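You operate a simulated robot arm through the tools that you are given. There is no shell and no other tool.

The job below is to be done with a simulated robot arm. You get a single attempt, and the scene is never put back.

## Task
Close up the old brown book and put its glass weight and wedge in the brown tray.
Fine: weight off first, turn the leaf back, shut the cover; only then does the wedge go in the tray, standing; book unmoved, spine whole; leave the other wedge and the cloth weight. Set down upright: brown wedge.

It is judged by the outcome, as a careful person would: the job done as asked, and still so three seconds after it is handed in. It fails if anything else is knocked over, pushed out of place, dropped, spilled or broken. Lids that push on must go on centred and level and be pressed home; caps that screw on are set level and turned clockwise until they are tight. Flat cloth is picked up by pressing the open fingertips on it (5 to 10 N) and closing them slowly along it; thin cloth reads only 2 to 8 mm in the jaws.

## Robot
A 7-joint arm with a two-finger parallel gripper, fixed in place. Base frame: the origin is at the foot of the arm, x ahead of it, y to its left, z up; the work surface is at about z = 0.74. Lengths are in m, angles in degrees, forces in N, time in s.
Its first joint turns from -149.0 to 149.0 degrees. Payload 3.43 kg.
Tool frame: the origin (TCP) lies between the finger pads and is the grasp point; the fingertips stand 0.03 m ahead of it; z points along the fingers, y is the line along which they close. Largest opening 0.094 m; finger width 0.028, thickness 0.01; the body of the gripper, 0.05 by 0.096 m, starts 0.055 m behind the TCP.
Orientation is that of the tool frame in the base frame, as a unit quaternion [w, x, y, z]. With the fingers straight down and closing along the base's y, the tool's x points along the base's -x, its y along +y and its z along -z.

## Interface
- The arm moves only by the tool servo_tool. Its argument "plan" is a list of rows, each a list of 7 numbers: the shift along the tool's x, y, z in m, then the turn, a rotation vector about the tool's x, y, z in degrees, then the gripper command, from -1 (shut) to 1 (fully open), values between in proportion. In form: [[dx, dy, dz, rx, ry, rz, fingers], ...]. A call has 1 to 20 rows; each row shifts and turns the commanded pose from where the row before left it, along the tool's axes as they then stand. Each row takes 0.2 s and may step no farther than 0.05 m and 8.6 degrees from the row before; otherwise, or with a gripper value out of range, the whole call is refused. Where a pose cannot be reached the arm comes as near as it can. A force on the tool above 40 N (or 10 N above the force at the start of the call, whichever is more), or a blocked arm, ends the call early, and 0.2 s more pass. Each finger travels about 0.045 m/s and halts on what it meets, pressing with about 20 N; the grip force reading is that of the motor and also rises with nothing between the fingers. The clock runs only during rows and for 0.2 s after the last one: add rows that do not move to give the fingers time. It gives the time, the measured TCP pose, the force on the tool (base axes), the opening and the grip force at its end, in the units of the frame above (readings bear some noise), with the torque about the TCP (base axes, N m) and any sound that the robot's microphone picked up.
- Cameras (640 x 400 px; columns grow to the right, rows downward): "scene" is fixed at [0.0504, -0.5008, 1.5375]; the picture's right is [-0.04, -1.00, 0.00], its down [-0.71, 0.03, -0.70] and it looks along [0.70, -0.03, -0.71] (base axes); focal length 359 px, centre (320, 200). "wrist" rides on the gripper at [0.076, 0.014, -0.102] in the tool frame; the picture's right is [-0.18, 0.98, 0.00], its down [-0.75, -0.14, -0.64] and it looks along [-0.63, -0.12, 0.77] (tool axes); focal length 243 px, centre (320, 200). There is no depth. A picture from a camera that has moved, and an enlarged one, comes with that camera's place and axes in the base frame and with its lens.
- get_image(camera): a new picture of that camera. No time passes.
- enlarge(camera, box): a new picture of the part [left, top, right, bottom] of that camera's present view, enlarged. No time passes.
- close_job(): hands the job in; it is judged then, once.

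Places have to be worked out from the pictures, the camera data and where the tool is seen. Open the gripper and draw the arm clear of the work before you hand the job in, unless the task says otherwise.

The tools are called as name(argument=value, ...) on one line, values as JSON. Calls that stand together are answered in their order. servo_tool: Moves the arm, as the interface text tells. Its arguments: {"type":"object","properties":{"plan":{"type":"array"}},"required":["plan"]} The other tools are called the same way: get_image (camera) takes a picture; enlarge (camera, box) takes an enlarged picture of a part of a camera's view; close_job () hands the job in.

At the start:

```text
t: 0.0
position: [0.8537, -0.4947, 1.1158]
tcp_rot: [0.0, 0.001, 1.0, 0.0]
contact_force: [0.8, 0.8, -0.3]
moment: [0.01, -0.01, -0.01]
opening: 0.094
grip_force: 0.1
```

scene: 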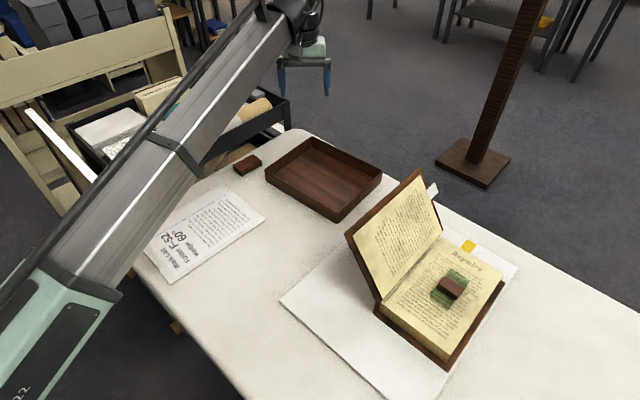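
wrist: 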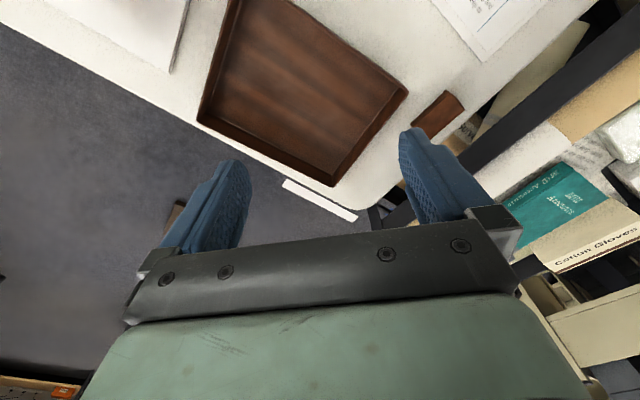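

I'll begin by enlarging the parts of the scene that matter: the book, the tray and the paper.

enlarge(camera="scene", box=[340, 160, 520, 380])

enlarge(camera="scene", box=[220, 120, 400, 240])

enlarge(camera="scene", box=[140, 170, 280, 290])

enlarge(camera="scene", box=[420, 235, 510, 325])

```text
1.82 times, centred on (430, 270) of scene
camera zoom: at [0.0504, -0.5008, 1.5375], right [-0.04, -1.0, 0.0], down [-0.71, 0.03, -0.7], along [0.7, -0.03, -0.71], focal length 653 px, centre (120, 73)
```

zoom: 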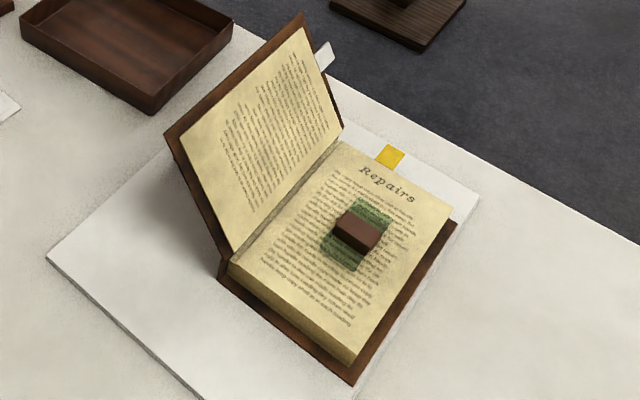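

```text
3.33 times, centred on (310, 180) of scene
camera zoom: at [0.0504, -0.5008, 1.5375], right [-0.04, -1.0, 0.0], down [-0.71, 0.03, -0.7], along [0.7, -0.03, -0.71], focal length 1198 px, centre (353, 267)
```

zoom: 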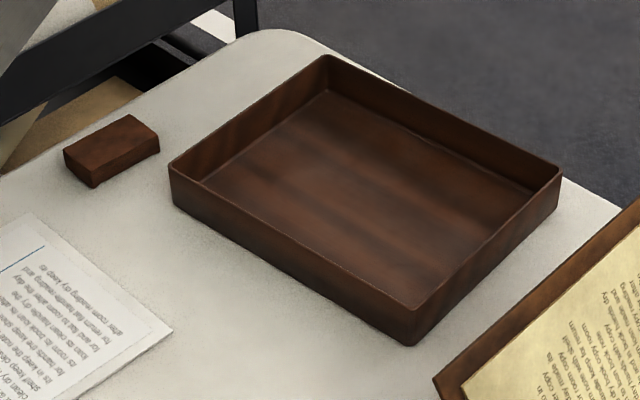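

```text
3.33 times, centred on (210, 230) of scene
camera zoom: at [0.0504, -0.5008, 1.5375], right [-0.04, -1.0, 0.0], down [-0.71, 0.03, -0.7], along [0.7, -0.03, -0.71], focal length 1198 px, centre (687, 100)
```

zoom: 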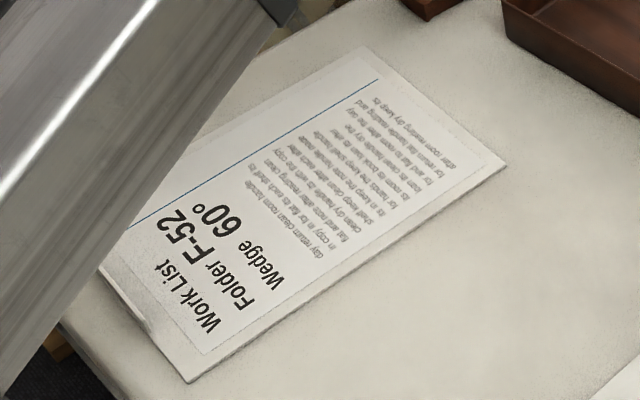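

```text
4.44 times, centred on (465, 280) of scene
camera zoom: at [0.0504, -0.5008, 1.5375], right [-0.04, -1.0, 0.0], down [-0.71, 0.03, -0.7], along [0.7, -0.03, -0.71], focal length 1597 px, centre (-324, -156)
```

zoom: 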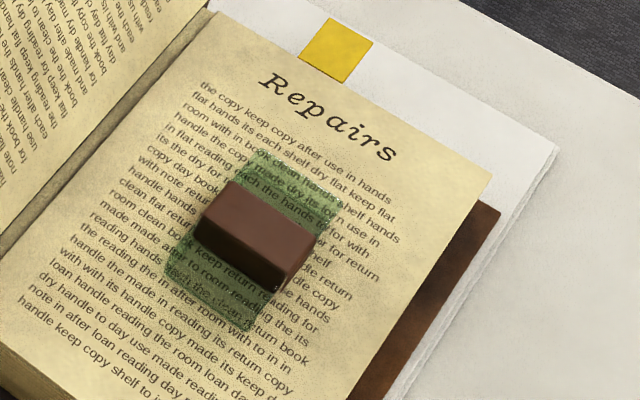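

The table plane geometry puts the book's spine from about (0.46,-0.65) to (0.67,-0.86), the weight at about (0.475,-0.83), and the tray's near corner at (0.74,-0.58). The wedge isn't visible from here, so I'll turn the wrist camera to look behind the cover.

servo_tool(plan=[[0.038, -0.018, 0.0, 0, 0, 0, 1], [0.038, -0.018, 0.0, 0, 0, 0, 1], [0.038, -0.018, 0.0, 0, 0, 0, 1], [0, 0, 0, 0, 0, 8.4, 1], [0, 0, 0, 0, 0, 8.4, 1], [0, 0, 0, 0, 0, 8.4, 1], [0, 0, 0, 0, 0, 8.4, 1], [0, 0, 0, 0, 0, 8.4, 1], [0, 0, 0, 0, 0, 8.4, 1], [0, 0, 0, 0, 0, 8.4, 1], [0, 0, 0, 0, 0, 8.4, 1], [0, 0, 0, 0, 0, 8.4, 1], [0, 0, 0, 0, 0, 8.4, 1], [0, 0, 0, 0, 0, 8.4, 1], [0, 0, 0, 0, 0, 8.4, 1], [0, 0, 0, 0, 0, 8.4, 1], [0, 0, 0, 0, 0, 8.4, 1], [0, 0, 0, 0, 0, 8.4, 1], [0, 0, 0, 0, 0, 8.4, 1]])

get_image(camera="wrist")

get_image(camera="scene")

```text
t: 4.0
position: [0.7403, -0.5485, 1.1148]
tcp_rot: [0.0, 0.922, 0.386, -0.001]
contact_force: [0.5, 0.8, -0.9]
moment: [0.0, -0.01, -0.01]
opening: 0.094
grip_force: 0.0
```

```text
taken
camera wrist: at [0.8032, -0.5037, 1.2186], right [0.57, -0.82, 0.0], down [-0.63, -0.44, 0.64], along [-0.53, -0.37, -0.77], focal length 243 px, centre (320, 200)
```

wrist: 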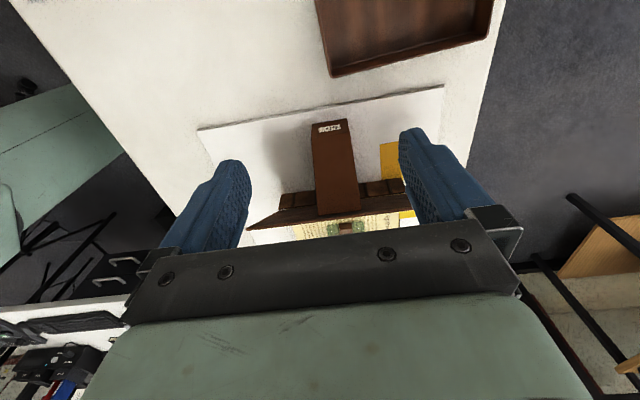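

```text
taken
```

scene: 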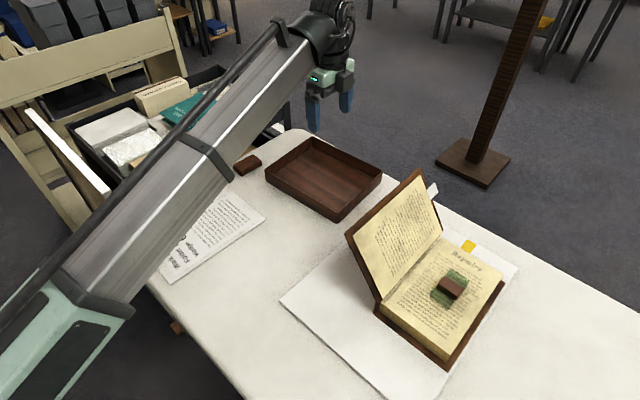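

The wrist view shows a brown wedge with a label behind the cover. I'll enlarge it.

enlarge(camera="wrist", box=[230, 90, 450, 240])

enlarge(camera="wrist", box=[305, 110, 355, 145])

enlarge(camera="scene", box=[215, 120, 305, 190])

enlarge(camera="scene", box=[340, 165, 450, 315])

```text
2.67 times, centred on (340, 165) of wrist
camera zoom: at [0.8032, -0.5037, 1.2186], right [0.57, -0.82, 0.0], down [-0.63, -0.44, 0.64], along [-0.53, -0.37, -0.77], focal length 647 px, centre (267, 293)
```

zoom: 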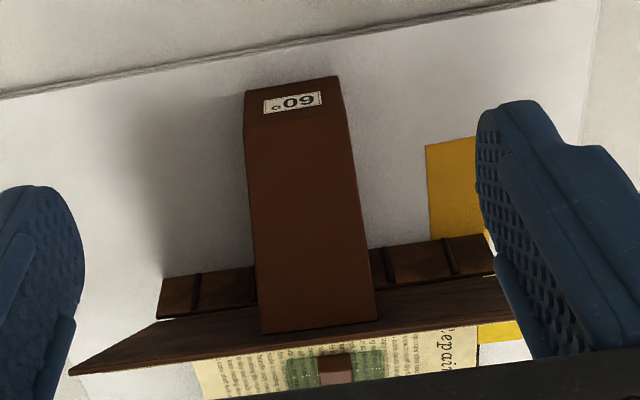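

```text
11.43 times, centred on (330, 128) of wrist
camera zoom: at [0.8032, -0.5037, 1.2186], right [0.57, -0.82, 0.0], down [-0.63, -0.44, 0.64], along [-0.53, -0.37, -0.77], focal length 2773 px, centre (206, 1029)
```

zoom: 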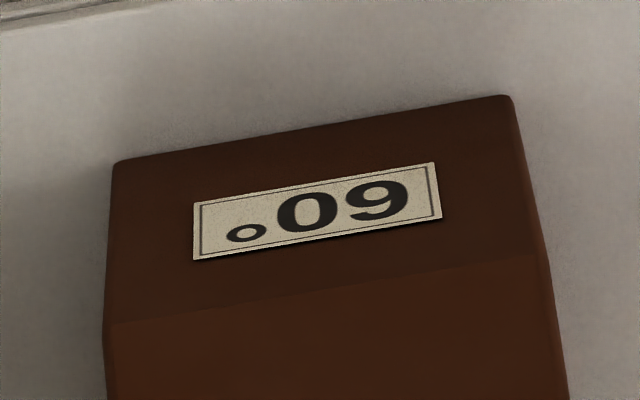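

```text
5.71 times, centred on (260, 155) of scene
camera zoom: at [0.0504, -0.5008, 1.5375], right [-0.04, -1.0, 0.0], down [-0.71, 0.03, -0.7], along [0.7, -0.03, -0.71], focal length 2053 px, centre (663, 457)
```

zoom: 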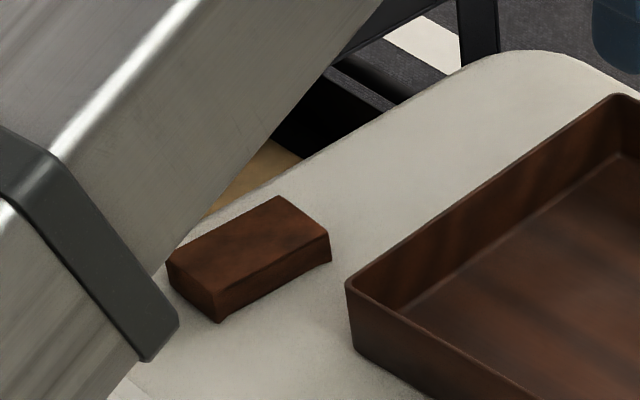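

```text
2.67 times, centred on (395, 240) of scene
camera zoom: at [0.0504, -0.5008, 1.5375], right [-0.04, -1.0, 0.0], down [-0.71, 0.03, -0.7], along [0.7, -0.03, -0.71], focal length 958 px, centre (120, 93)
```

zoom: 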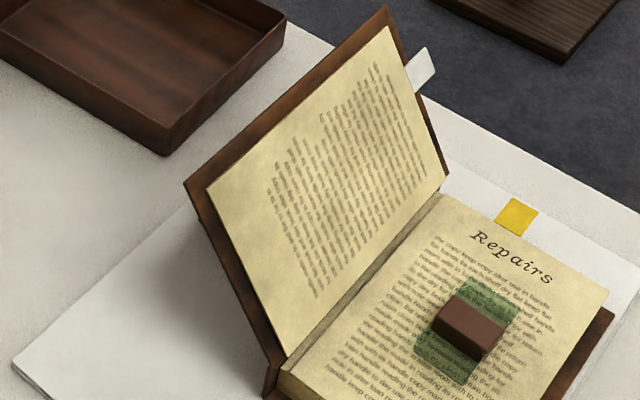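

The wedge labelled 60° props the cover and matches the work list. Next I'll slide over the book, staying high, to see the weight and the leaf clearly.

servo_tool(plan=[[-0.045, 0, 0.0, 0, 0, 0, 1], [-0.045, 0, 0.01, 0, 0, 0, 1], [-0.045, 0, 0.01, 0, 0, 0, 1], [-0.045, 0, 0.01, 0, 0, 0, 1], [-0.03, 0, 0.0, 0, 0, 0, 1]])

get_image(camera="wrist")

enlarge(camera="scene", box=[340, 165, 520, 375])

```text
t: 5.2
position: [0.5926, -0.6995, 1.084]
tcp_rot: [-0.001, 0.922, 0.387, 0.0]
contact_force: [0.2, -0.4, 0.1]
moment: [-0.02, 0.0, 0.02]
opening: 0.094
grip_force: 0.1
```

```text
taken
camera wrist: at [0.6558, -0.6547, 1.1865], right [0.57, -0.82, 0.0], down [-0.63, -0.44, 0.64], along [-0.53, -0.37, -0.77], focal length 243 px, centre (320, 200)
```

wrist: 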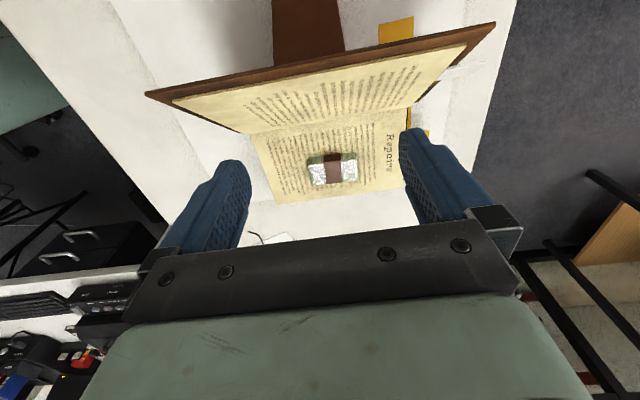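

```text
1.90 times, centred on (430, 270) of scene
camera zoom: at [0.0504, -0.5008, 1.5375], right [-0.04, -1.0, 0.0], down [-0.71, 0.03, -0.7], along [0.7, -0.03, -0.71], focal length 684 px, centre (110, 67)
```

zoom: 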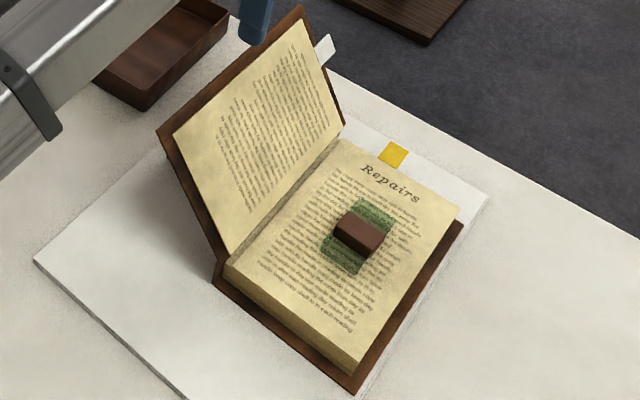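

Now a closer look at the book from here.

enlarge(camera="wrist", box=[230, 80, 450, 220])

enlarge(camera="wrist", box=[350, 0, 510, 100])

enlarge(camera="wrist", box=[130, 60, 290, 160])

```text
2.86 times, centred on (340, 150) of wrist
camera zoom: at [0.6558, -0.6547, 1.1865], right [0.57, -0.82, 0.0], down [-0.63, -0.44, 0.64], along [-0.53, -0.37, -0.77], focal length 693 px, centre (263, 343)
```

zoom: 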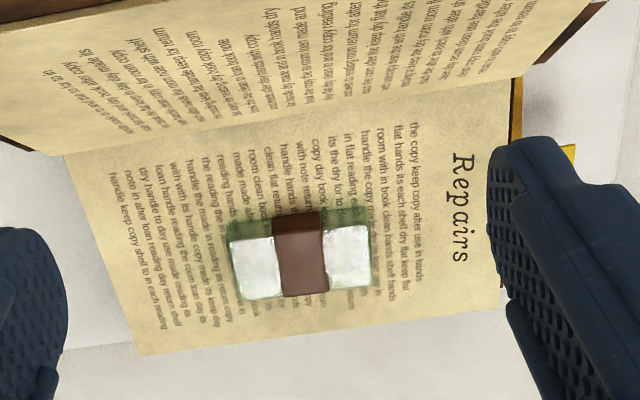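

```text
4.00 times, centred on (430, 50) of wrist
camera zoom: at [0.6558, -0.6547, 1.1865], right [0.57, -0.82, 0.0], down [-0.63, -0.44, 0.64], along [-0.53, -0.37, -0.77], focal length 970 px, centre (-120, 800)
```

zoom: 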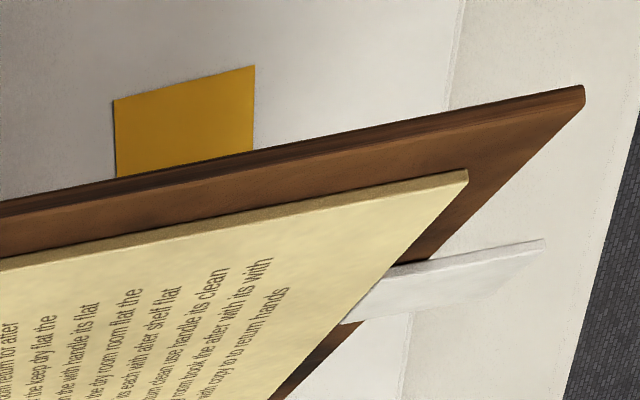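

```text
4.00 times, centred on (210, 110) of wrist
camera zoom: at [0.6558, -0.6547, 1.1865], right [0.57, -0.82, 0.0], down [-0.63, -0.44, 0.64], along [-0.53, -0.37, -0.77], focal length 970 px, centre (760, 560)
```

zoom: 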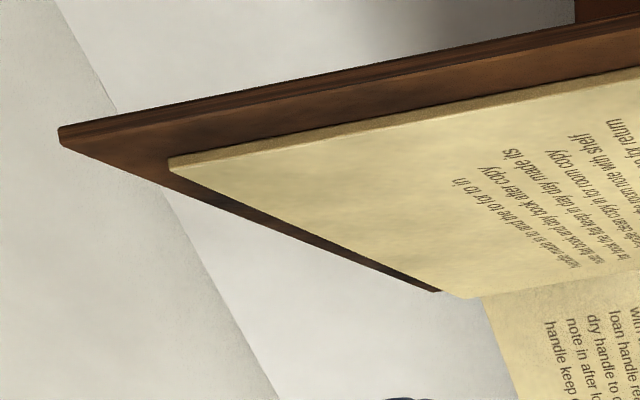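

The glass weight's handle runs across the book and I triangulate its top at about (0.472, -0.814, 0.822), about 32 mm wide along the spine direction. The leaf has a white tab at its head, near (0.70,-0.82,0.90). I'll hover over the weight with the fingers half open.

servo_tool(plan=[[-0.042, -0.0015, 0.03, 0, 0, 0, 0.3], [-0.042, -0.0015, 0.04, 0, 0, 0, 0.3], [-0.042, -0.0015, 0.045, 0, 0, 0, 0.3], [-0.04, -0.0015, 0.045, 0, 0, 0, 0.3], [0, 0, 0, 0, 0, 0, 0.3], [0, 0, 0, 0, 0, 0, 0.3]])

get_image(camera="wrist")

enlarge(camera="scene", box=[380, 200, 520, 340])

```text
refused: row 1 steps farther than a row can; nothing moved
```

```text
taken
camera wrist: at [0.6558, -0.6547, 1.1865], right [0.57, -0.82, 0.0], down [-0.63, -0.44, 0.64], along [-0.53, -0.37, -0.77], focal length 243 px, centre (320, 200)
```

wrist: 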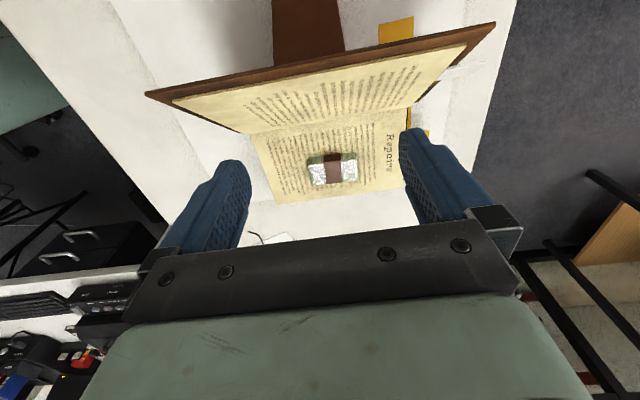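

```text
2.86 times, centred on (450, 270) of scene
camera zoom: at [0.0504, -0.5008, 1.5375], right [-0.04, -1.0, 0.0], down [-0.71, 0.03, -0.7], along [0.7, -0.03, -0.71], focal length 1027 px, centre (-51, 0)
```

zoom: 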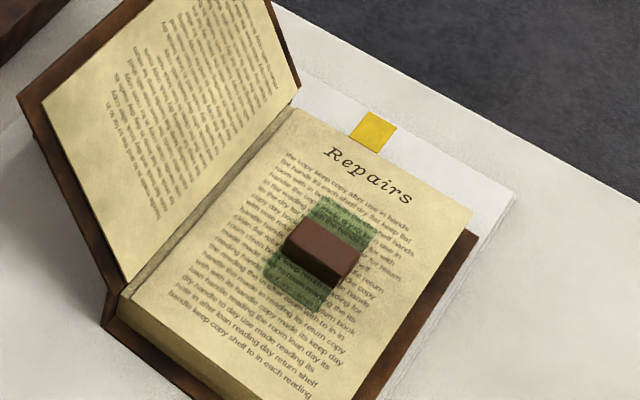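

That plan's step was too long (0.05 m is the total per row), so nothing moved. I'll repeat it with smaller rows: across first, then down.

servo_tool(plan=[[-0.042, -0.0015, 0.02, 0, 0, 0, 0.3], [-0.042, -0.0015, 0.02, 0, 0, 0, 0.3], [-0.042, -0.0015, 0.02, 0, 0, 0, 0.3], [-0.04, -0.0015, 0.02, 0, 0, 0, 0.3], [0, 0, 0.04, 0, 0, 0, 0.3], [0, 0, 0.04, 0, 0, 0, 0.3], [0, 0, 0, 0, 0, 0, 0.3]])

get_image(camera="wrist")

enlarge(camera="scene", box=[380, 200, 520, 340])

```text
t: 6.8
position: [0.473, -0.8131, 0.9254]
tcp_rot: [0.0, 0.922, 0.387, 0.0]
contact_force: [-0.4, 0.0, -0.3]
moment: [0.0, 0.03, 0.0]
opening: 0.0611
grip_force: 0.1
```

```text
taken
camera wrist: at [0.5364, -0.7673, 1.0288], right [0.57, -0.82, 0.0], down [-0.63, -0.44, 0.64], along [-0.53, -0.37, -0.77], focal length 243 px, centre (320, 200)
```

wrist: 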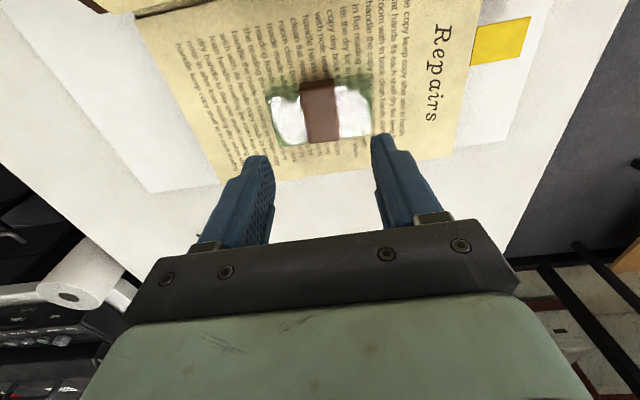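

```text
2.86 times, centred on (450, 270) of scene
camera zoom: at [0.0504, -0.5008, 1.5375], right [-0.04, -1.0, 0.0], down [-0.71, 0.03, -0.7], along [0.7, -0.03, -0.71], focal length 1027 px, centre (-51, 0)
```

zoom: 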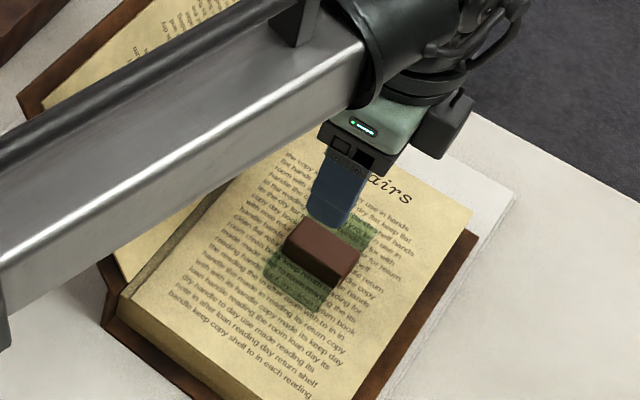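

The tool axis lands on the handle's centre (predicted pixel 321,115, seen about 321,117), and the handle is rotated about 3° from the tool. I'll trim the yaw and come down over the handle.

servo_tool(plan=[[0, 0, 0.03, 0, 0, 2.5, 0.3], [0, 0, 0.03, 0, 0, 0, 0.3], [0, 0, 0.02, 0, 0, 0, 0.3], [0, 0, 0.005, 0, 0, 0, 0.3], [0, 0, 0, 0, 0, 0, 0.3]])

get_image(camera="wrist")

enlarge(camera="scene", box=[400, 220, 500, 320])

get_image(camera="scene")

```text
t: 7.8
position: [0.476, -0.8138, 0.8477]
tcp_rot: [0.003, 0.93, 0.367, 0.0]
contact_force: [-2.1, 0.7, 20.6]
moment: [0.7, 0.31, 0.0]
opening: 0.0617
grip_force: 0.6
stopped in row 5: the force on the tool passed its limit at 43 N (the readings are from after the stop); the commanded pose is now the measured one
```

```text
taken
camera wrist: at [0.5398, -0.7716, 0.9507], right [0.54, -0.84, 0.01], down [-0.65, -0.41, 0.64], along [-0.54, -0.35, -0.77], focal length 243 px, centre (320, 200)
```

wrist: 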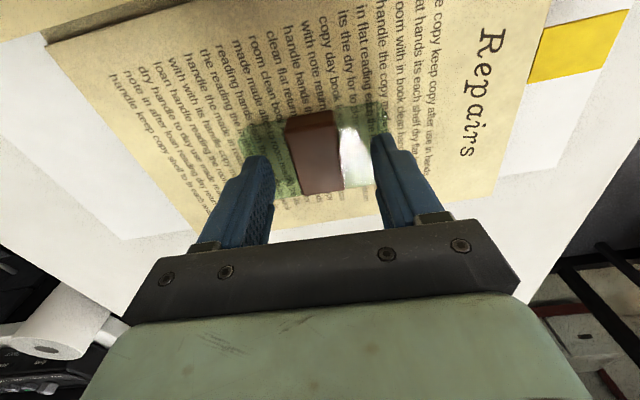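

```text
4.00 times, centred on (450, 270) of scene
camera zoom: at [0.0504, -0.5008, 1.5375], right [-0.04, -1.0, 0.0], down [-0.71, 0.03, -0.7], along [0.7, -0.03, -0.71], focal length 1437 px, centre (-200, -80)
```

zoom: 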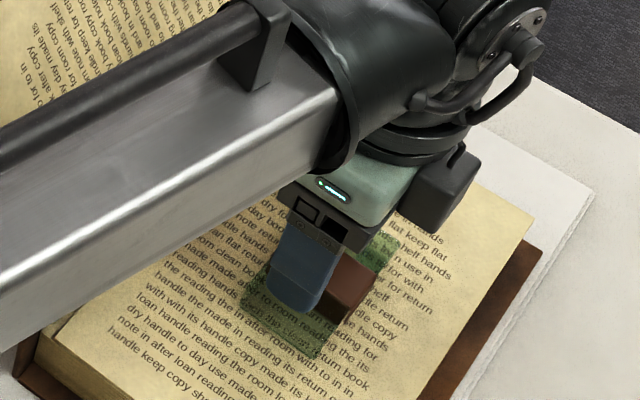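

```text
taken
```

scene: 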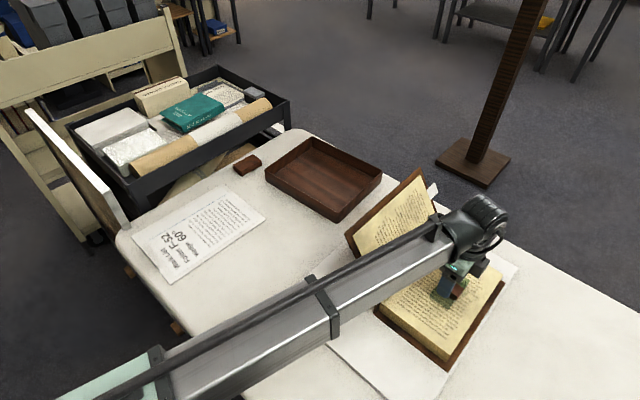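

Contact came under the tail-side finger at tip height 0.818. That means the glass is a block nearly as tall as the brown band around it, so it can't be gripped along the spine. I'll back up, enlarge to check its angle, and then grip across its 5 cm width.

servo_tool(plan=[[0, 0, -0.02, 0, 0, 0, 0.3], [0, 0, -0.04, 0, 0, 0, 0.6], [0, 0, -0.03, 0, 0, 0, 0.7], [0, 0, 0, 0, 0, -8.2, 0.7], [0, 0, 0, 0, 0, -8.2, 0.7], [0, 0, 0, 0, 0, -8.2, 0.7], [0, 0, 0, 0, 0, -8.2, 0.7], [0, 0, 0, 0, 0, -8.2, 0.7], [0, 0, 0, 0, 0, -8.2, 0.7], [0, 0, 0, 0, 0, -8.2, 0.7], [0, 0, 0, 0, 0, -8.2, 0.7], [0, 0, 0, 0, 0, -8.2, 0.7], [0, 0, 0, 0, 0, -8.2, 0.7], [0, 0, 0, 0, 0, -8, 0.7], [0, 0, 0, 0, 0, 0, 0.7]])

get_image(camera="wrist")

enlarge(camera="wrist", box=[250, 50, 400, 180])

get_image(camera="scene")

```text
t: 11.0
position: [0.4749, -0.8153, 0.935]
tcp_rot: [0.001, 0.396, 0.918, -0.001]
contact_force: [-0.3, -0.7, -0.5]
moment: [0.03, -0.01, -0.03]
opening: 0.0798
grip_force: 0.1
```

```text
taken
camera wrist: at [0.4327, -0.7484, 1.0385], right [0.84, 0.54, 0.0], down [0.41, -0.64, 0.65], along [0.35, -0.54, -0.76], focal length 243 px, centre (320, 200)
```

wrist: 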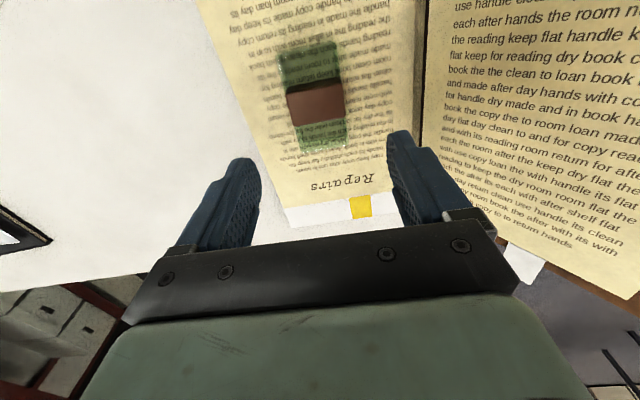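

```text
3.08 times, centred on (325, 115) of wrist
camera zoom: at [0.4327, -0.7484, 1.0385], right [0.84, 0.54, 0.0], down [0.41, -0.64, 0.65], along [0.35, -0.54, -0.76], focal length 746 px, centre (305, 462)
```

zoom: 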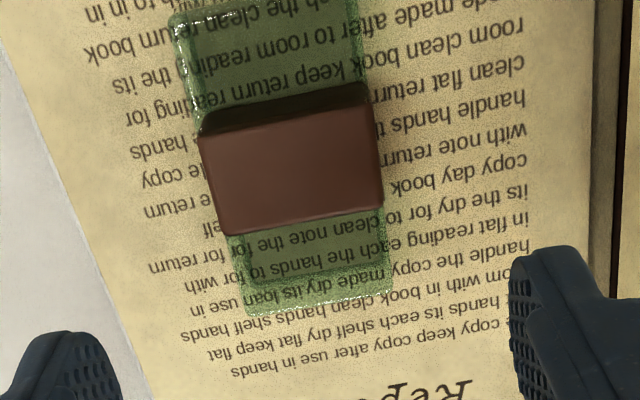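

```text
taken
```

scene: 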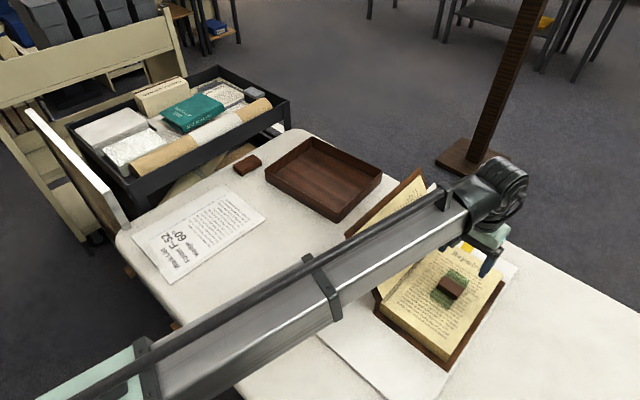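

From this angle the weight is clear: a glass block about 25 mm thick with a low brown handle across it. The handle is about 50 mm along tool y, already aligned within a degree, and centred near (0.472,-0.812). I'll descend astride it in small steps.

servo_tool(plan=[[0.004, 0, 0.03, 0, 0, 0, 0.7], [0, 0, 0.03, 0, 0, 0, 0.7], [0, 0, 0.02, 0, 0, 0, 0.7], [0, 0, 0.01, 0, 0, 0, 0.7], [0, 0, 0.005, 0, 0, 0, 0.7], [0, 0, 0.004, 0, 0, 0, 0.7], [0, 0, 0.0, 0, 0, 0, 0.7]])

get_image(camera="wrist")

enlarge(camera="scene", box=[400, 220, 500, 320])

```text
t: 12.6
position: [0.4725, -0.8115, 0.8376]
tcp_rot: [0.001, 0.398, 0.917, -0.001]
contact_force: [-0.3, 0.4, 0.4]
moment: [0.01, 0.02, -0.01]
opening: 0.0797
grip_force: 0.0
```

```text
taken
camera wrist: at [0.4295, -0.745, 0.9403], right [0.84, 0.54, 0.0], down [0.41, -0.64, 0.65], along [0.35, -0.54, -0.76], focal length 243 px, centre (320, 200)
```

wrist: 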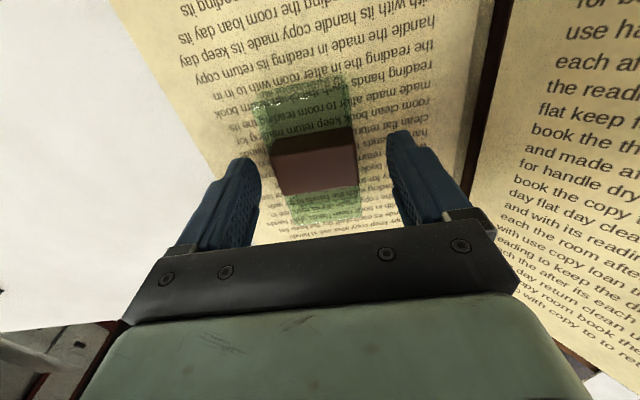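

```text
4.00 times, centred on (450, 270) of scene
camera zoom: at [0.0504, -0.5008, 1.5375], right [-0.04, -1.0, 0.0], down [-0.71, 0.03, -0.7], along [0.7, -0.03, -0.71], focal length 1437 px, centre (-200, -80)
```

zoom: 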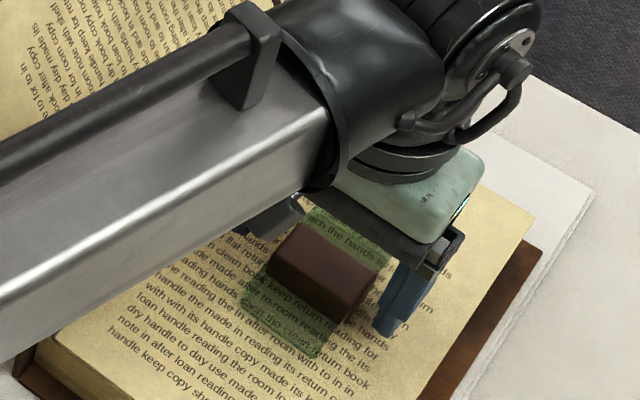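

The fingers straddle the handle cleanly with no contact. I'll shift 3 mm toward the tail, drop 6 mm more, and close slowly.

servo_tool(plan=[[0.003, 0, 0.004, 0, 0, 0, 0.7], [0, 0, 0.003, 0, 0, 0, 0.7], [0, 0, 0, 0, 0, 0, 0.4], [0, 0, 0, 0, 0, 0, 0.1], [0, 0, 0, 0, 0, 0, -0.1], [0, 0, 0, 0, 0, 0, -0.3], [0, 0, 0, 0, 0, 0, -0.3]])

get_image(camera="wrist")

```text
t: 14.2
position: [0.4696, -0.8104, 0.8298]
tcp_rot: [0.002, 0.398, 0.917, -0.002]
contact_force: [0.2, -2.3, 0.3]
moment: [-0.05, -0.03, 0.03]
opening: 0.0492
grip_force: 20.0
```

```text
taken
camera wrist: at [0.4277, -0.7431, 0.9327], right [0.84, 0.54, 0.0], down [0.41, -0.64, 0.65], along [0.35, -0.54, -0.76], focal length 243 px, centre (320, 200)
```

wrist: 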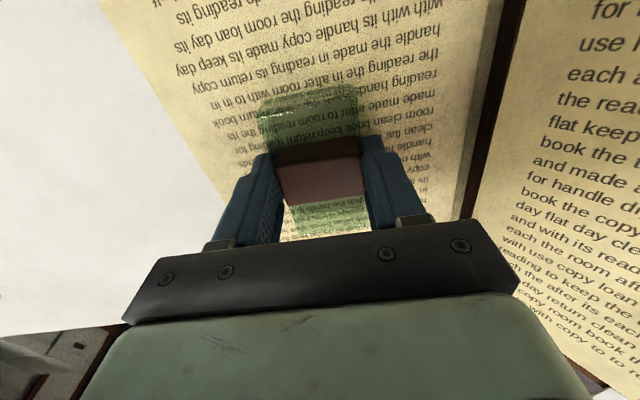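

The weight is gripped (49 mm opening, 20 N). I'll lift it straight up well above the cover.

servo_tool(plan=[[0, 0, -0.01, 0, 0, 0, -0.3], [0, 0, -0.02, 0, 0, 0, -0.3], [0, 0, -0.04, 0, 0, 0, -0.3], [0, 0, -0.04, 0, 0, 0, -0.3], [0, 0, -0.04, 0, 0, 0, -0.3], [0, 0, -0.04, 0, 0, 0, -0.3], [0, 0, -0.04, 0, 0, 0, -0.3], [0, 0, -0.03, 0, 0, 0, -0.3], [0, 0, 0, 0, 0, 0, -0.3]])

get_image(camera="wrist")

get_image(camera="scene")

```text
t: 16.2
position: [0.4706, -0.8136, 1.0892]
tcp_rot: [0.002, 0.398, 0.917, -0.003]
contact_force: [0.6, 0.4, -2.8]
moment: [-0.02, -0.03, 0.01]
opening: 0.05
grip_force: 19.7
```

```text
taken
camera wrist: at [0.4261, -0.7462, 1.1924], right [0.84, 0.54, 0.0], down [0.41, -0.64, 0.65], along [0.35, -0.54, -0.76], focal length 243 px, centre (320, 200)
```

wrist: 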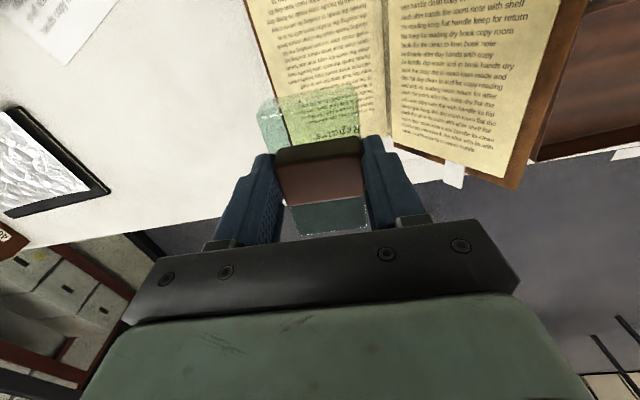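

```text
taken
```

scene: 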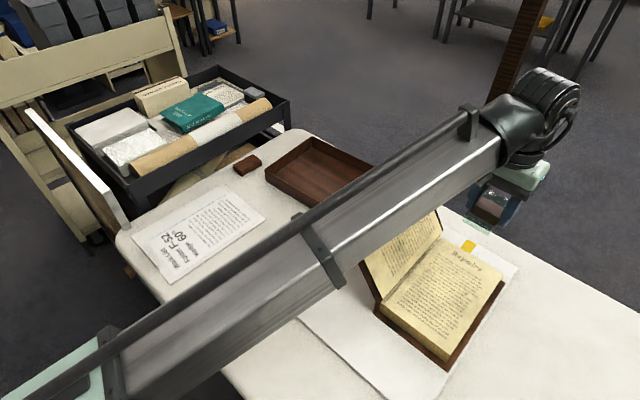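

The weight is held securely, drawing about 2.8 N. The cover's free edge is about z 0.96 at 60°, so I'll carry the weight toward the tray at this height, where the glass bottom is about 1.05.

servo_tool(plan=[[-0.006, 0.042, 0, 0, 0, 0, -0.3], [-0.006, 0.042, 0, 0, 0, 0, -0.3], [-0.006, 0.042, 0, 0, 0, 0, -0.3], [-0.006, 0.042, 0, 0, 0, 0, -0.3], [-0.006, 0.042, 0, 0, 0, 0, -0.3], [-0.006, 0.042, 0, 0, 0, 0, -0.3], [-0.006, 0.042, 0, 0, 0, 0, -0.3], [-0.006, 0.042, 0, 0, 0, 0, -0.3], [-0.006, 0.042, 0, 0, 0, 0, -0.3], [-0.006, 0.042, 0, 0, 0, 0, -0.3], [0, 0, 0, 0, 0, 0, -0.3]])

get_image(camera="wrist")

get_image(camera="scene")

```text
t: 18.6
position: [0.8176, -0.5653, 1.0876]
tcp_rot: [0.001, 0.398, 0.917, -0.002]
contact_force: [0.0, 0.0, -2.3]
moment: [0.01, -0.02, 0.0]
opening: 0.0494
grip_force: 19.6
```

```text
taken
camera wrist: at [0.7747, -0.4984, 1.1892], right [0.84, 0.54, 0.0], down [0.41, -0.64, 0.65], along [0.35, -0.54, -0.76], focal length 243 px, centre (320, 200)
```

wrist: 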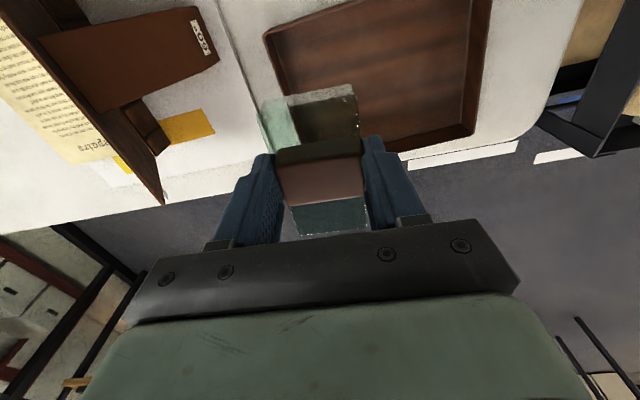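

```text
taken
```

scene: 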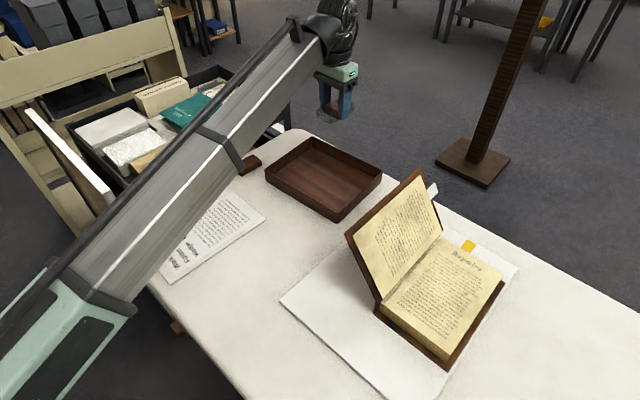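

Reach is fine here (r = 0.994). The tray corners I computed project where the wrist view shows them: N(0.74,-0.583), L(0.93,-0.359), R(0.911,-0.74). I'll line up with the tray and lower toward its near end.

servo_tool(plan=[[-0.015, 0.007, 0, 0, 0, -5.5, -0.3], [0, 0, 0.04, 0, 0, 0, -0.3], [0, 0, 0.04, 0, 0, 0, -0.3], [0, 0, 0.04, 0, 0, 0, -0.3], [0, 0, 0.04, 0, 0, 0, -0.3], [0, 0, 0.04, 0, 0, 0, -0.3], [0, 0, 0, 0, 0, 0, -0.3]])

get_image(camera="wrist")

enlarge(camera="scene", box=[240, 80, 400, 240])

```text
t: 20.2
position: [0.8353, -0.5716, 0.8919]
tcp_rot: [0.002, 0.354, 0.935, -0.002]
contact_force: [-0.1, -1.0, -2.6]
moment: [0.03, 0.02, 0.0]
opening: 0.0499
grip_force: 19.8
```

```text
taken
camera wrist: at [0.7855, -0.5086, 0.9944], right [0.79, 0.62, 0.0], down [0.47, -0.6, 0.65], along [0.4, -0.51, -0.76], focal length 243 px, centre (320, 200)
```

wrist: 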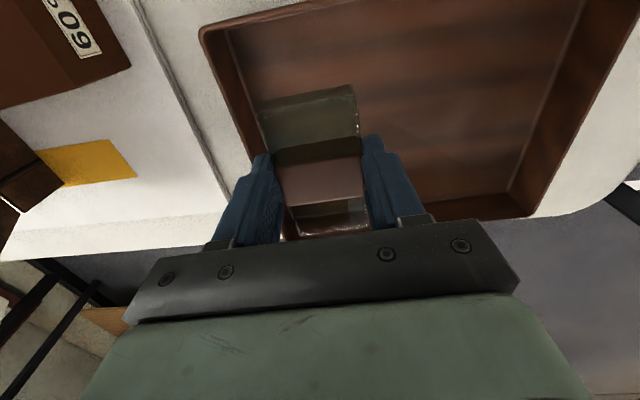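

```text
2.50 times, centred on (320, 160) of scene
camera zoom: at [0.0504, -0.5008, 1.5375], right [-0.04, -1.0, 0.0], down [-0.71, 0.03, -0.7], along [0.7, -0.03, -0.71], focal length 898 px, centre (320, 300)
```

zoom: 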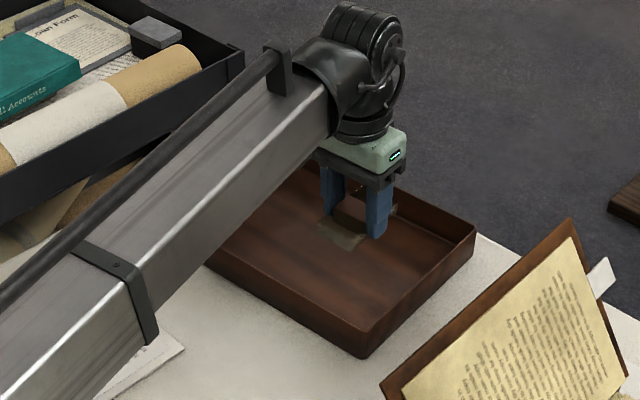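

Tracking is still good at z 0.892, and the weight sits well inside the tray walls. I'll keep lowering toward the tray floor, slowly near the end.

servo_tool(plan=[[0, 0, 0.03, 0, 0, 0, -0.3], [0, 0, 0.03, 0, 0, 0, -0.3], [0, 0, 0.02, 0, 0, 0, -0.3], [0, 0, 0.008, 0, 0, 0, -0.3], [0, 0, 0, 0, 0, 0, -0.3]])

get_image(camera="wrist")

enlarge(camera="scene", box=[260, 110, 400, 240])

```text
t: 21.4
position: [0.8335, -0.5728, 0.8028]
tcp_rot: [0.002, 0.354, 0.935, -0.002]
contact_force: [0.3, 0.2, -2.9]
moment: [0.01, 0.03, -0.02]
opening: 0.0497
grip_force: 20.0
```

```text
taken
camera wrist: at [0.7848, -0.5099, 0.9057], right [0.79, 0.62, 0.0], down [0.47, -0.6, 0.65], along [0.4, -0.51, -0.76], focal length 243 px, centre (320, 200)
```

wrist: 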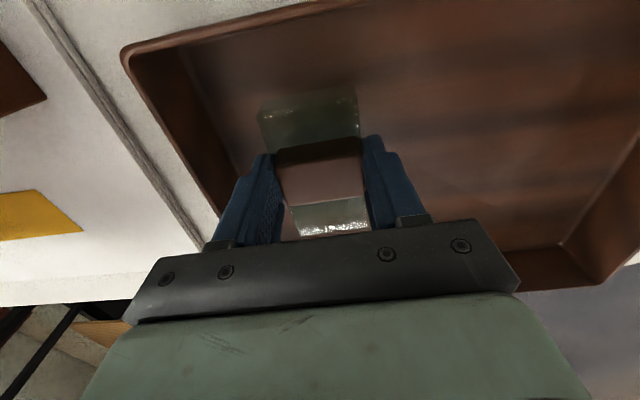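

```text
3.08 times, centred on (330, 175) of scene
camera zoom: at [0.0504, -0.5008, 1.5375], right [-0.04, -1.0, 0.0], down [-0.71, 0.03, -0.7], along [0.7, -0.03, -0.71], focal length 1106 px, centre (289, 277)
```

zoom: 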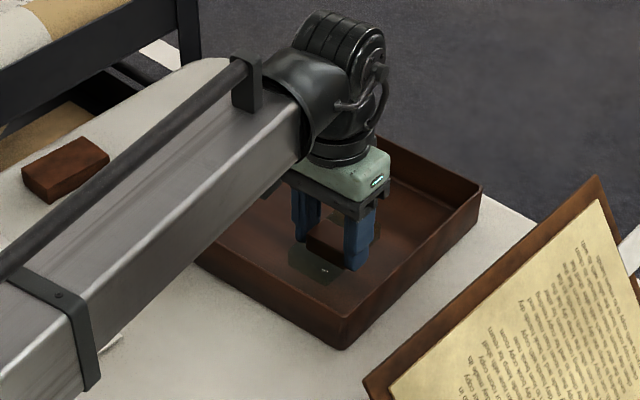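

It's still tracking with no contact yet. I'll go down in 3 mm steps and watch the force.

servo_tool(plan=[[0, 0, 0.003, 0, 0, 0, -0.3], [0, 0, 0.003, 0, 0, 0, -0.3], [0, 0, 0.003, 0, 0, 0, -0.3], [0, 0, 0, 0, 0, 0, -0.3]])

```text
t: 22.4
position: [0.8328, -0.573, 0.7946]
tcp_rot: [0.001, 0.353, 0.936, -0.001]
contact_force: [0.7, -0.1, -2.6]
moment: [0.0, 0.01, 0.0]
opening: 0.0496
grip_force: 19.9
```

servo_tool(plan=[[0, 0, 0.002, 0, 0, 0, -0.3], [0, 0, 0.002, 0, 0, 0, -0.3], [0, 0, 0, 0, 0, 0, -0.3]])

enlarge(camera="wrist", box=[240, 70, 400, 250])

```text
t: 23.2
position: [0.8327, -0.5732, 0.7884]
tcp_rot: [0.001, 0.353, 0.936, -0.001]
contact_force: [0.4, -0.1, -2.4]
moment: [0.0, -0.01, -0.01]
opening: 0.05
grip_force: 20.0
```

```text
2.22 times, centred on (320, 160) of wrist
camera zoom: at [0.7853, -0.5112, 0.8918], right [0.79, 0.62, 0.0], down [0.47, -0.6, 0.65], along [0.4, -0.51, -0.76], focal length 539 px, centre (320, 289)
```

zoom: 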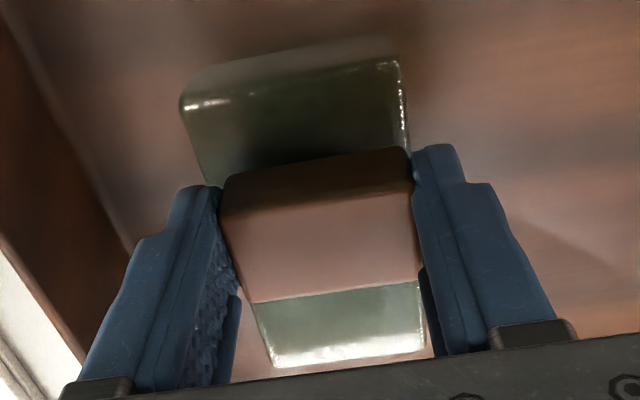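

Still no contact at 0.788, with the force unchanged. I'll continue in 1.5–2 mm steps.

servo_tool(plan=[[0, 0, 0.002, 0, 0, 0, -0.3], [0, 0, 0.002, 0, 0, 0, -0.3], [0, 0, 0, 0, 0, 0, -0.3]])

```text
t: 24.0
position: [0.8336, -0.5729, 0.7855]
tcp_rot: [0.001, 0.354, 0.935, -0.002]
contact_force: [-0.8, -0.9, -2.4]
moment: [0.03, 0.02, 0.02]
opening: 0.0495
grip_force: 19.8
```

servo_tool(plan=[[0, 0, 0.002, 0, 0, 0, -0.3], [0, 0, 0.002, 0, 0, 0, -0.3], [0, 0, 0, 0, 0, 0, -0.3]])

```text
t: 24.8
position: [0.8329, -0.5753, 0.7807]
tcp_rot: [0.001, 0.354, 0.935, -0.001]
contact_force: [0.6, 0.6, -1.8]
moment: [0.04, -0.01, -0.01]
opening: 0.0499
grip_force: 20.0
```

servo_tool(plan=[[0, 0, 0.0015, 0, 0, 0, -0.3], [0, 0, 0.0015, 0, 0, 0, -0.3], [0, 0, 0, 0, 0, 0, -0.3]])

enlarge(camera="wrist", box=[240, 70, 400, 250])

enlarge(camera="scene", box=[290, 130, 370, 210])

```text
t: 25.6
position: [0.8338, -0.575, 0.777]
tcp_rot: [0.002, 0.353, 0.936, -0.001]
contact_force: [0.1, 0.4, 0.4]
moment: [0.03, -0.1, 0.01]
opening: 0.0496
grip_force: 19.9
```

```text
2.22 times, centred on (320, 160) of wrist
camera zoom: at [0.7845, -0.5119, 0.8804], right [0.79, 0.62, 0.0], down [0.47, -0.6, 0.65], along [0.4, -0.51, -0.76], focal length 539 px, centre (320, 289)
```

zoom: 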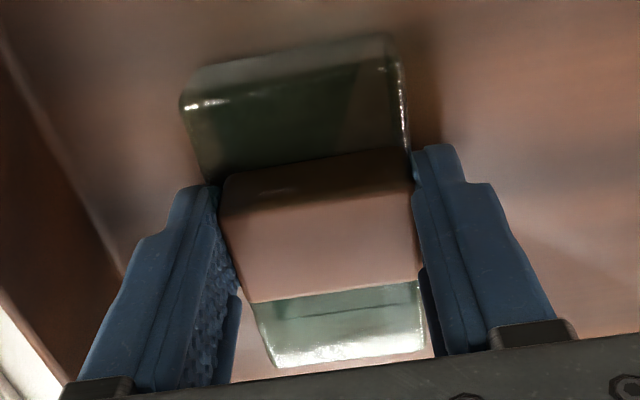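

```text
5.00 times, centred on (330, 170) of scene
camera zoom: at [0.0504, -0.5008, 1.5375], right [-0.04, -1.0, 0.0], down [-0.71, 0.03, -0.7], along [0.7, -0.03, -0.71], focal length 1797 px, centre (270, 350)
```

zoom: 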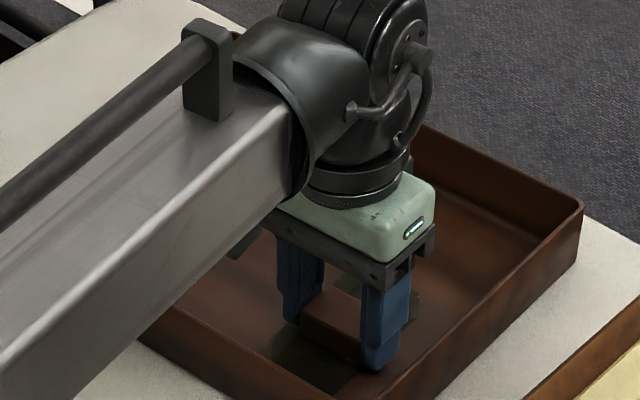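

The force went from -2.4 to +0.4 N, so the weight has just touched the tray floor. I'll press 1 mm more to confirm.

servo_tool(plan=[[0, 0, 0.001, 0, 0, 0, -0.3], [0, 0, 0, 0, 0, 0, -0.3]])

```text
t: 26.2
position: [0.8334, -0.5743, 0.777]
tcp_rot: [0.002, 0.353, 0.936, -0.003]
contact_force: [2.7, -6.0, 14.7]
moment: [-0.12, -0.08, 0.0]
opening: 0.0498
grip_force: 20.0
```

Firm contact at 14.7 N. I'll open slowly, then lift straight up.

servo_tool(plan=[[0, 0, 0, 0, 0, 0, 0.1], [0, 0, 0, 0, 0, 0, 0.2], [0, 0, 0, 0, 0, 0, 0.4], [0, 0, 0, 0, 0, 0, 0.55], [0, 0, -0.01, 0, 0, 0, 0.55], [0, 0, -0.03, 0, 0, 0, 0.55], [0, 0, -0.04, 0, 0, 0, 0.55], [0, 0, -0.04, 0, 0, 0, 0.55], [0, 0, -0.04, 0, 0, 0, 0.55], [0, 0, -0.04, 0, 0, 0, 0.55], [0, 0, -0.04, 0, 0, 0, 0.55], [0, 0, -0.04, 0, 0, 0, 0.55], [0, 0, -0.04, 0, 0, 0, 0.55], [0, 0, 0, 0, 0, 0, 0.55]])

get_image(camera="wrist")

get_image(camera="scene")

```text
t: 29.2
position: [0.8342, -0.5698, 1.0956]
tcp_rot: [0.001, 0.353, 0.936, -0.001]
contact_force: [1.2, 0.2, -0.5]
moment: [0.02, -0.03, -0.02]
opening: 0.0731
grip_force: 0.1
```

```text
taken
camera wrist: at [0.7859, -0.5073, 1.1981], right [0.79, 0.62, 0.0], down [0.47, -0.6, 0.65], along [0.4, -0.51, -0.76], focal length 243 px, centre (320, 200)
```

wrist: 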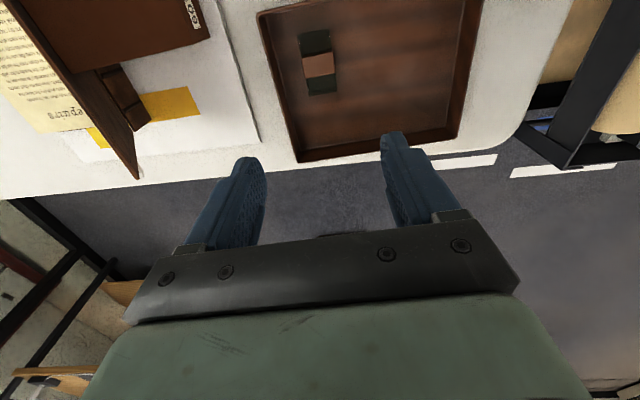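

```text
taken
```

scene: 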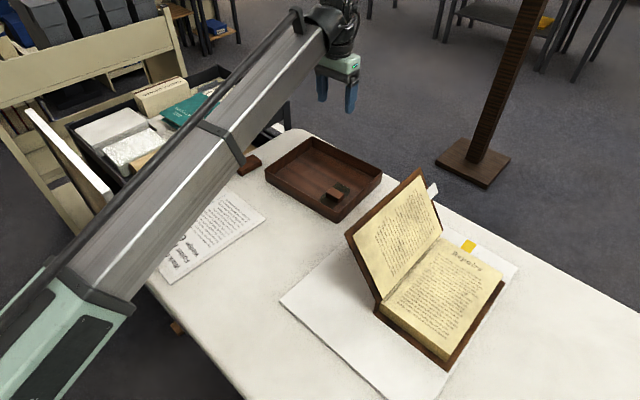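

The weight is in the tray, released and sitting level. Next is the leaf: I triangulate its white tab's outer part at about (0.70,-0.82,0.905), overhanging the cover head by about 25 mm. I'll test whether the arm reaches above it at a safe height.

servo_tool(plan=[[-0.0093, -0.0394, 0.006, 0, 0, 0, 0.2], [-0.0093, -0.0394, 0.006, 0, 0, 0, 0.2], [-0.0093, -0.0394, 0.006, 0, 0, 0, 0.2], [-0.0093, -0.0394, 0.006, 0, 0, 0, 0.2], [-0.0093, -0.0394, 0.006, 0, 0, 0, 0.2], [-0.0093, -0.0394, 0.006, 0, 0, 0, 0.2], [-0.0093, -0.0394, 0.006, 0, 0, 0, 0.2], [0, 0, 0, 0, 0, 0, 0.2]])

get_image(camera="wrist")

get_image(camera="scene")

```text
t: 31.0
position: [0.7, -0.8202, 1.0553]
tcp_rot: [0.001, 0.354, 0.935, -0.002]
contact_force: [0.1, 0.7, -0.1]
moment: [0.01, -0.02, -0.02]
opening: 0.0565
grip_force: 0.1
```

```text
taken
camera wrist: at [0.6518, -0.7581, 1.1582], right [0.79, 0.62, 0.0], down [0.47, -0.6, 0.65], along [0.4, -0.51, -0.76], focal length 243 px, centre (320, 200)
```

wrist: 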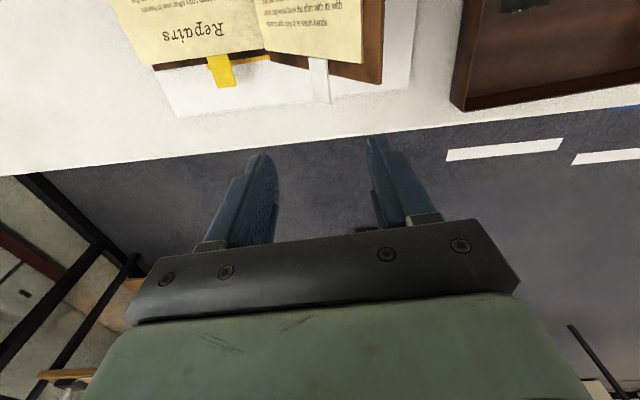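

```text
taken
```

scene: 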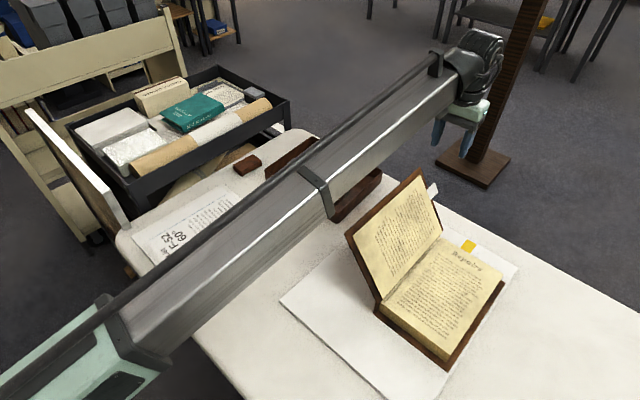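

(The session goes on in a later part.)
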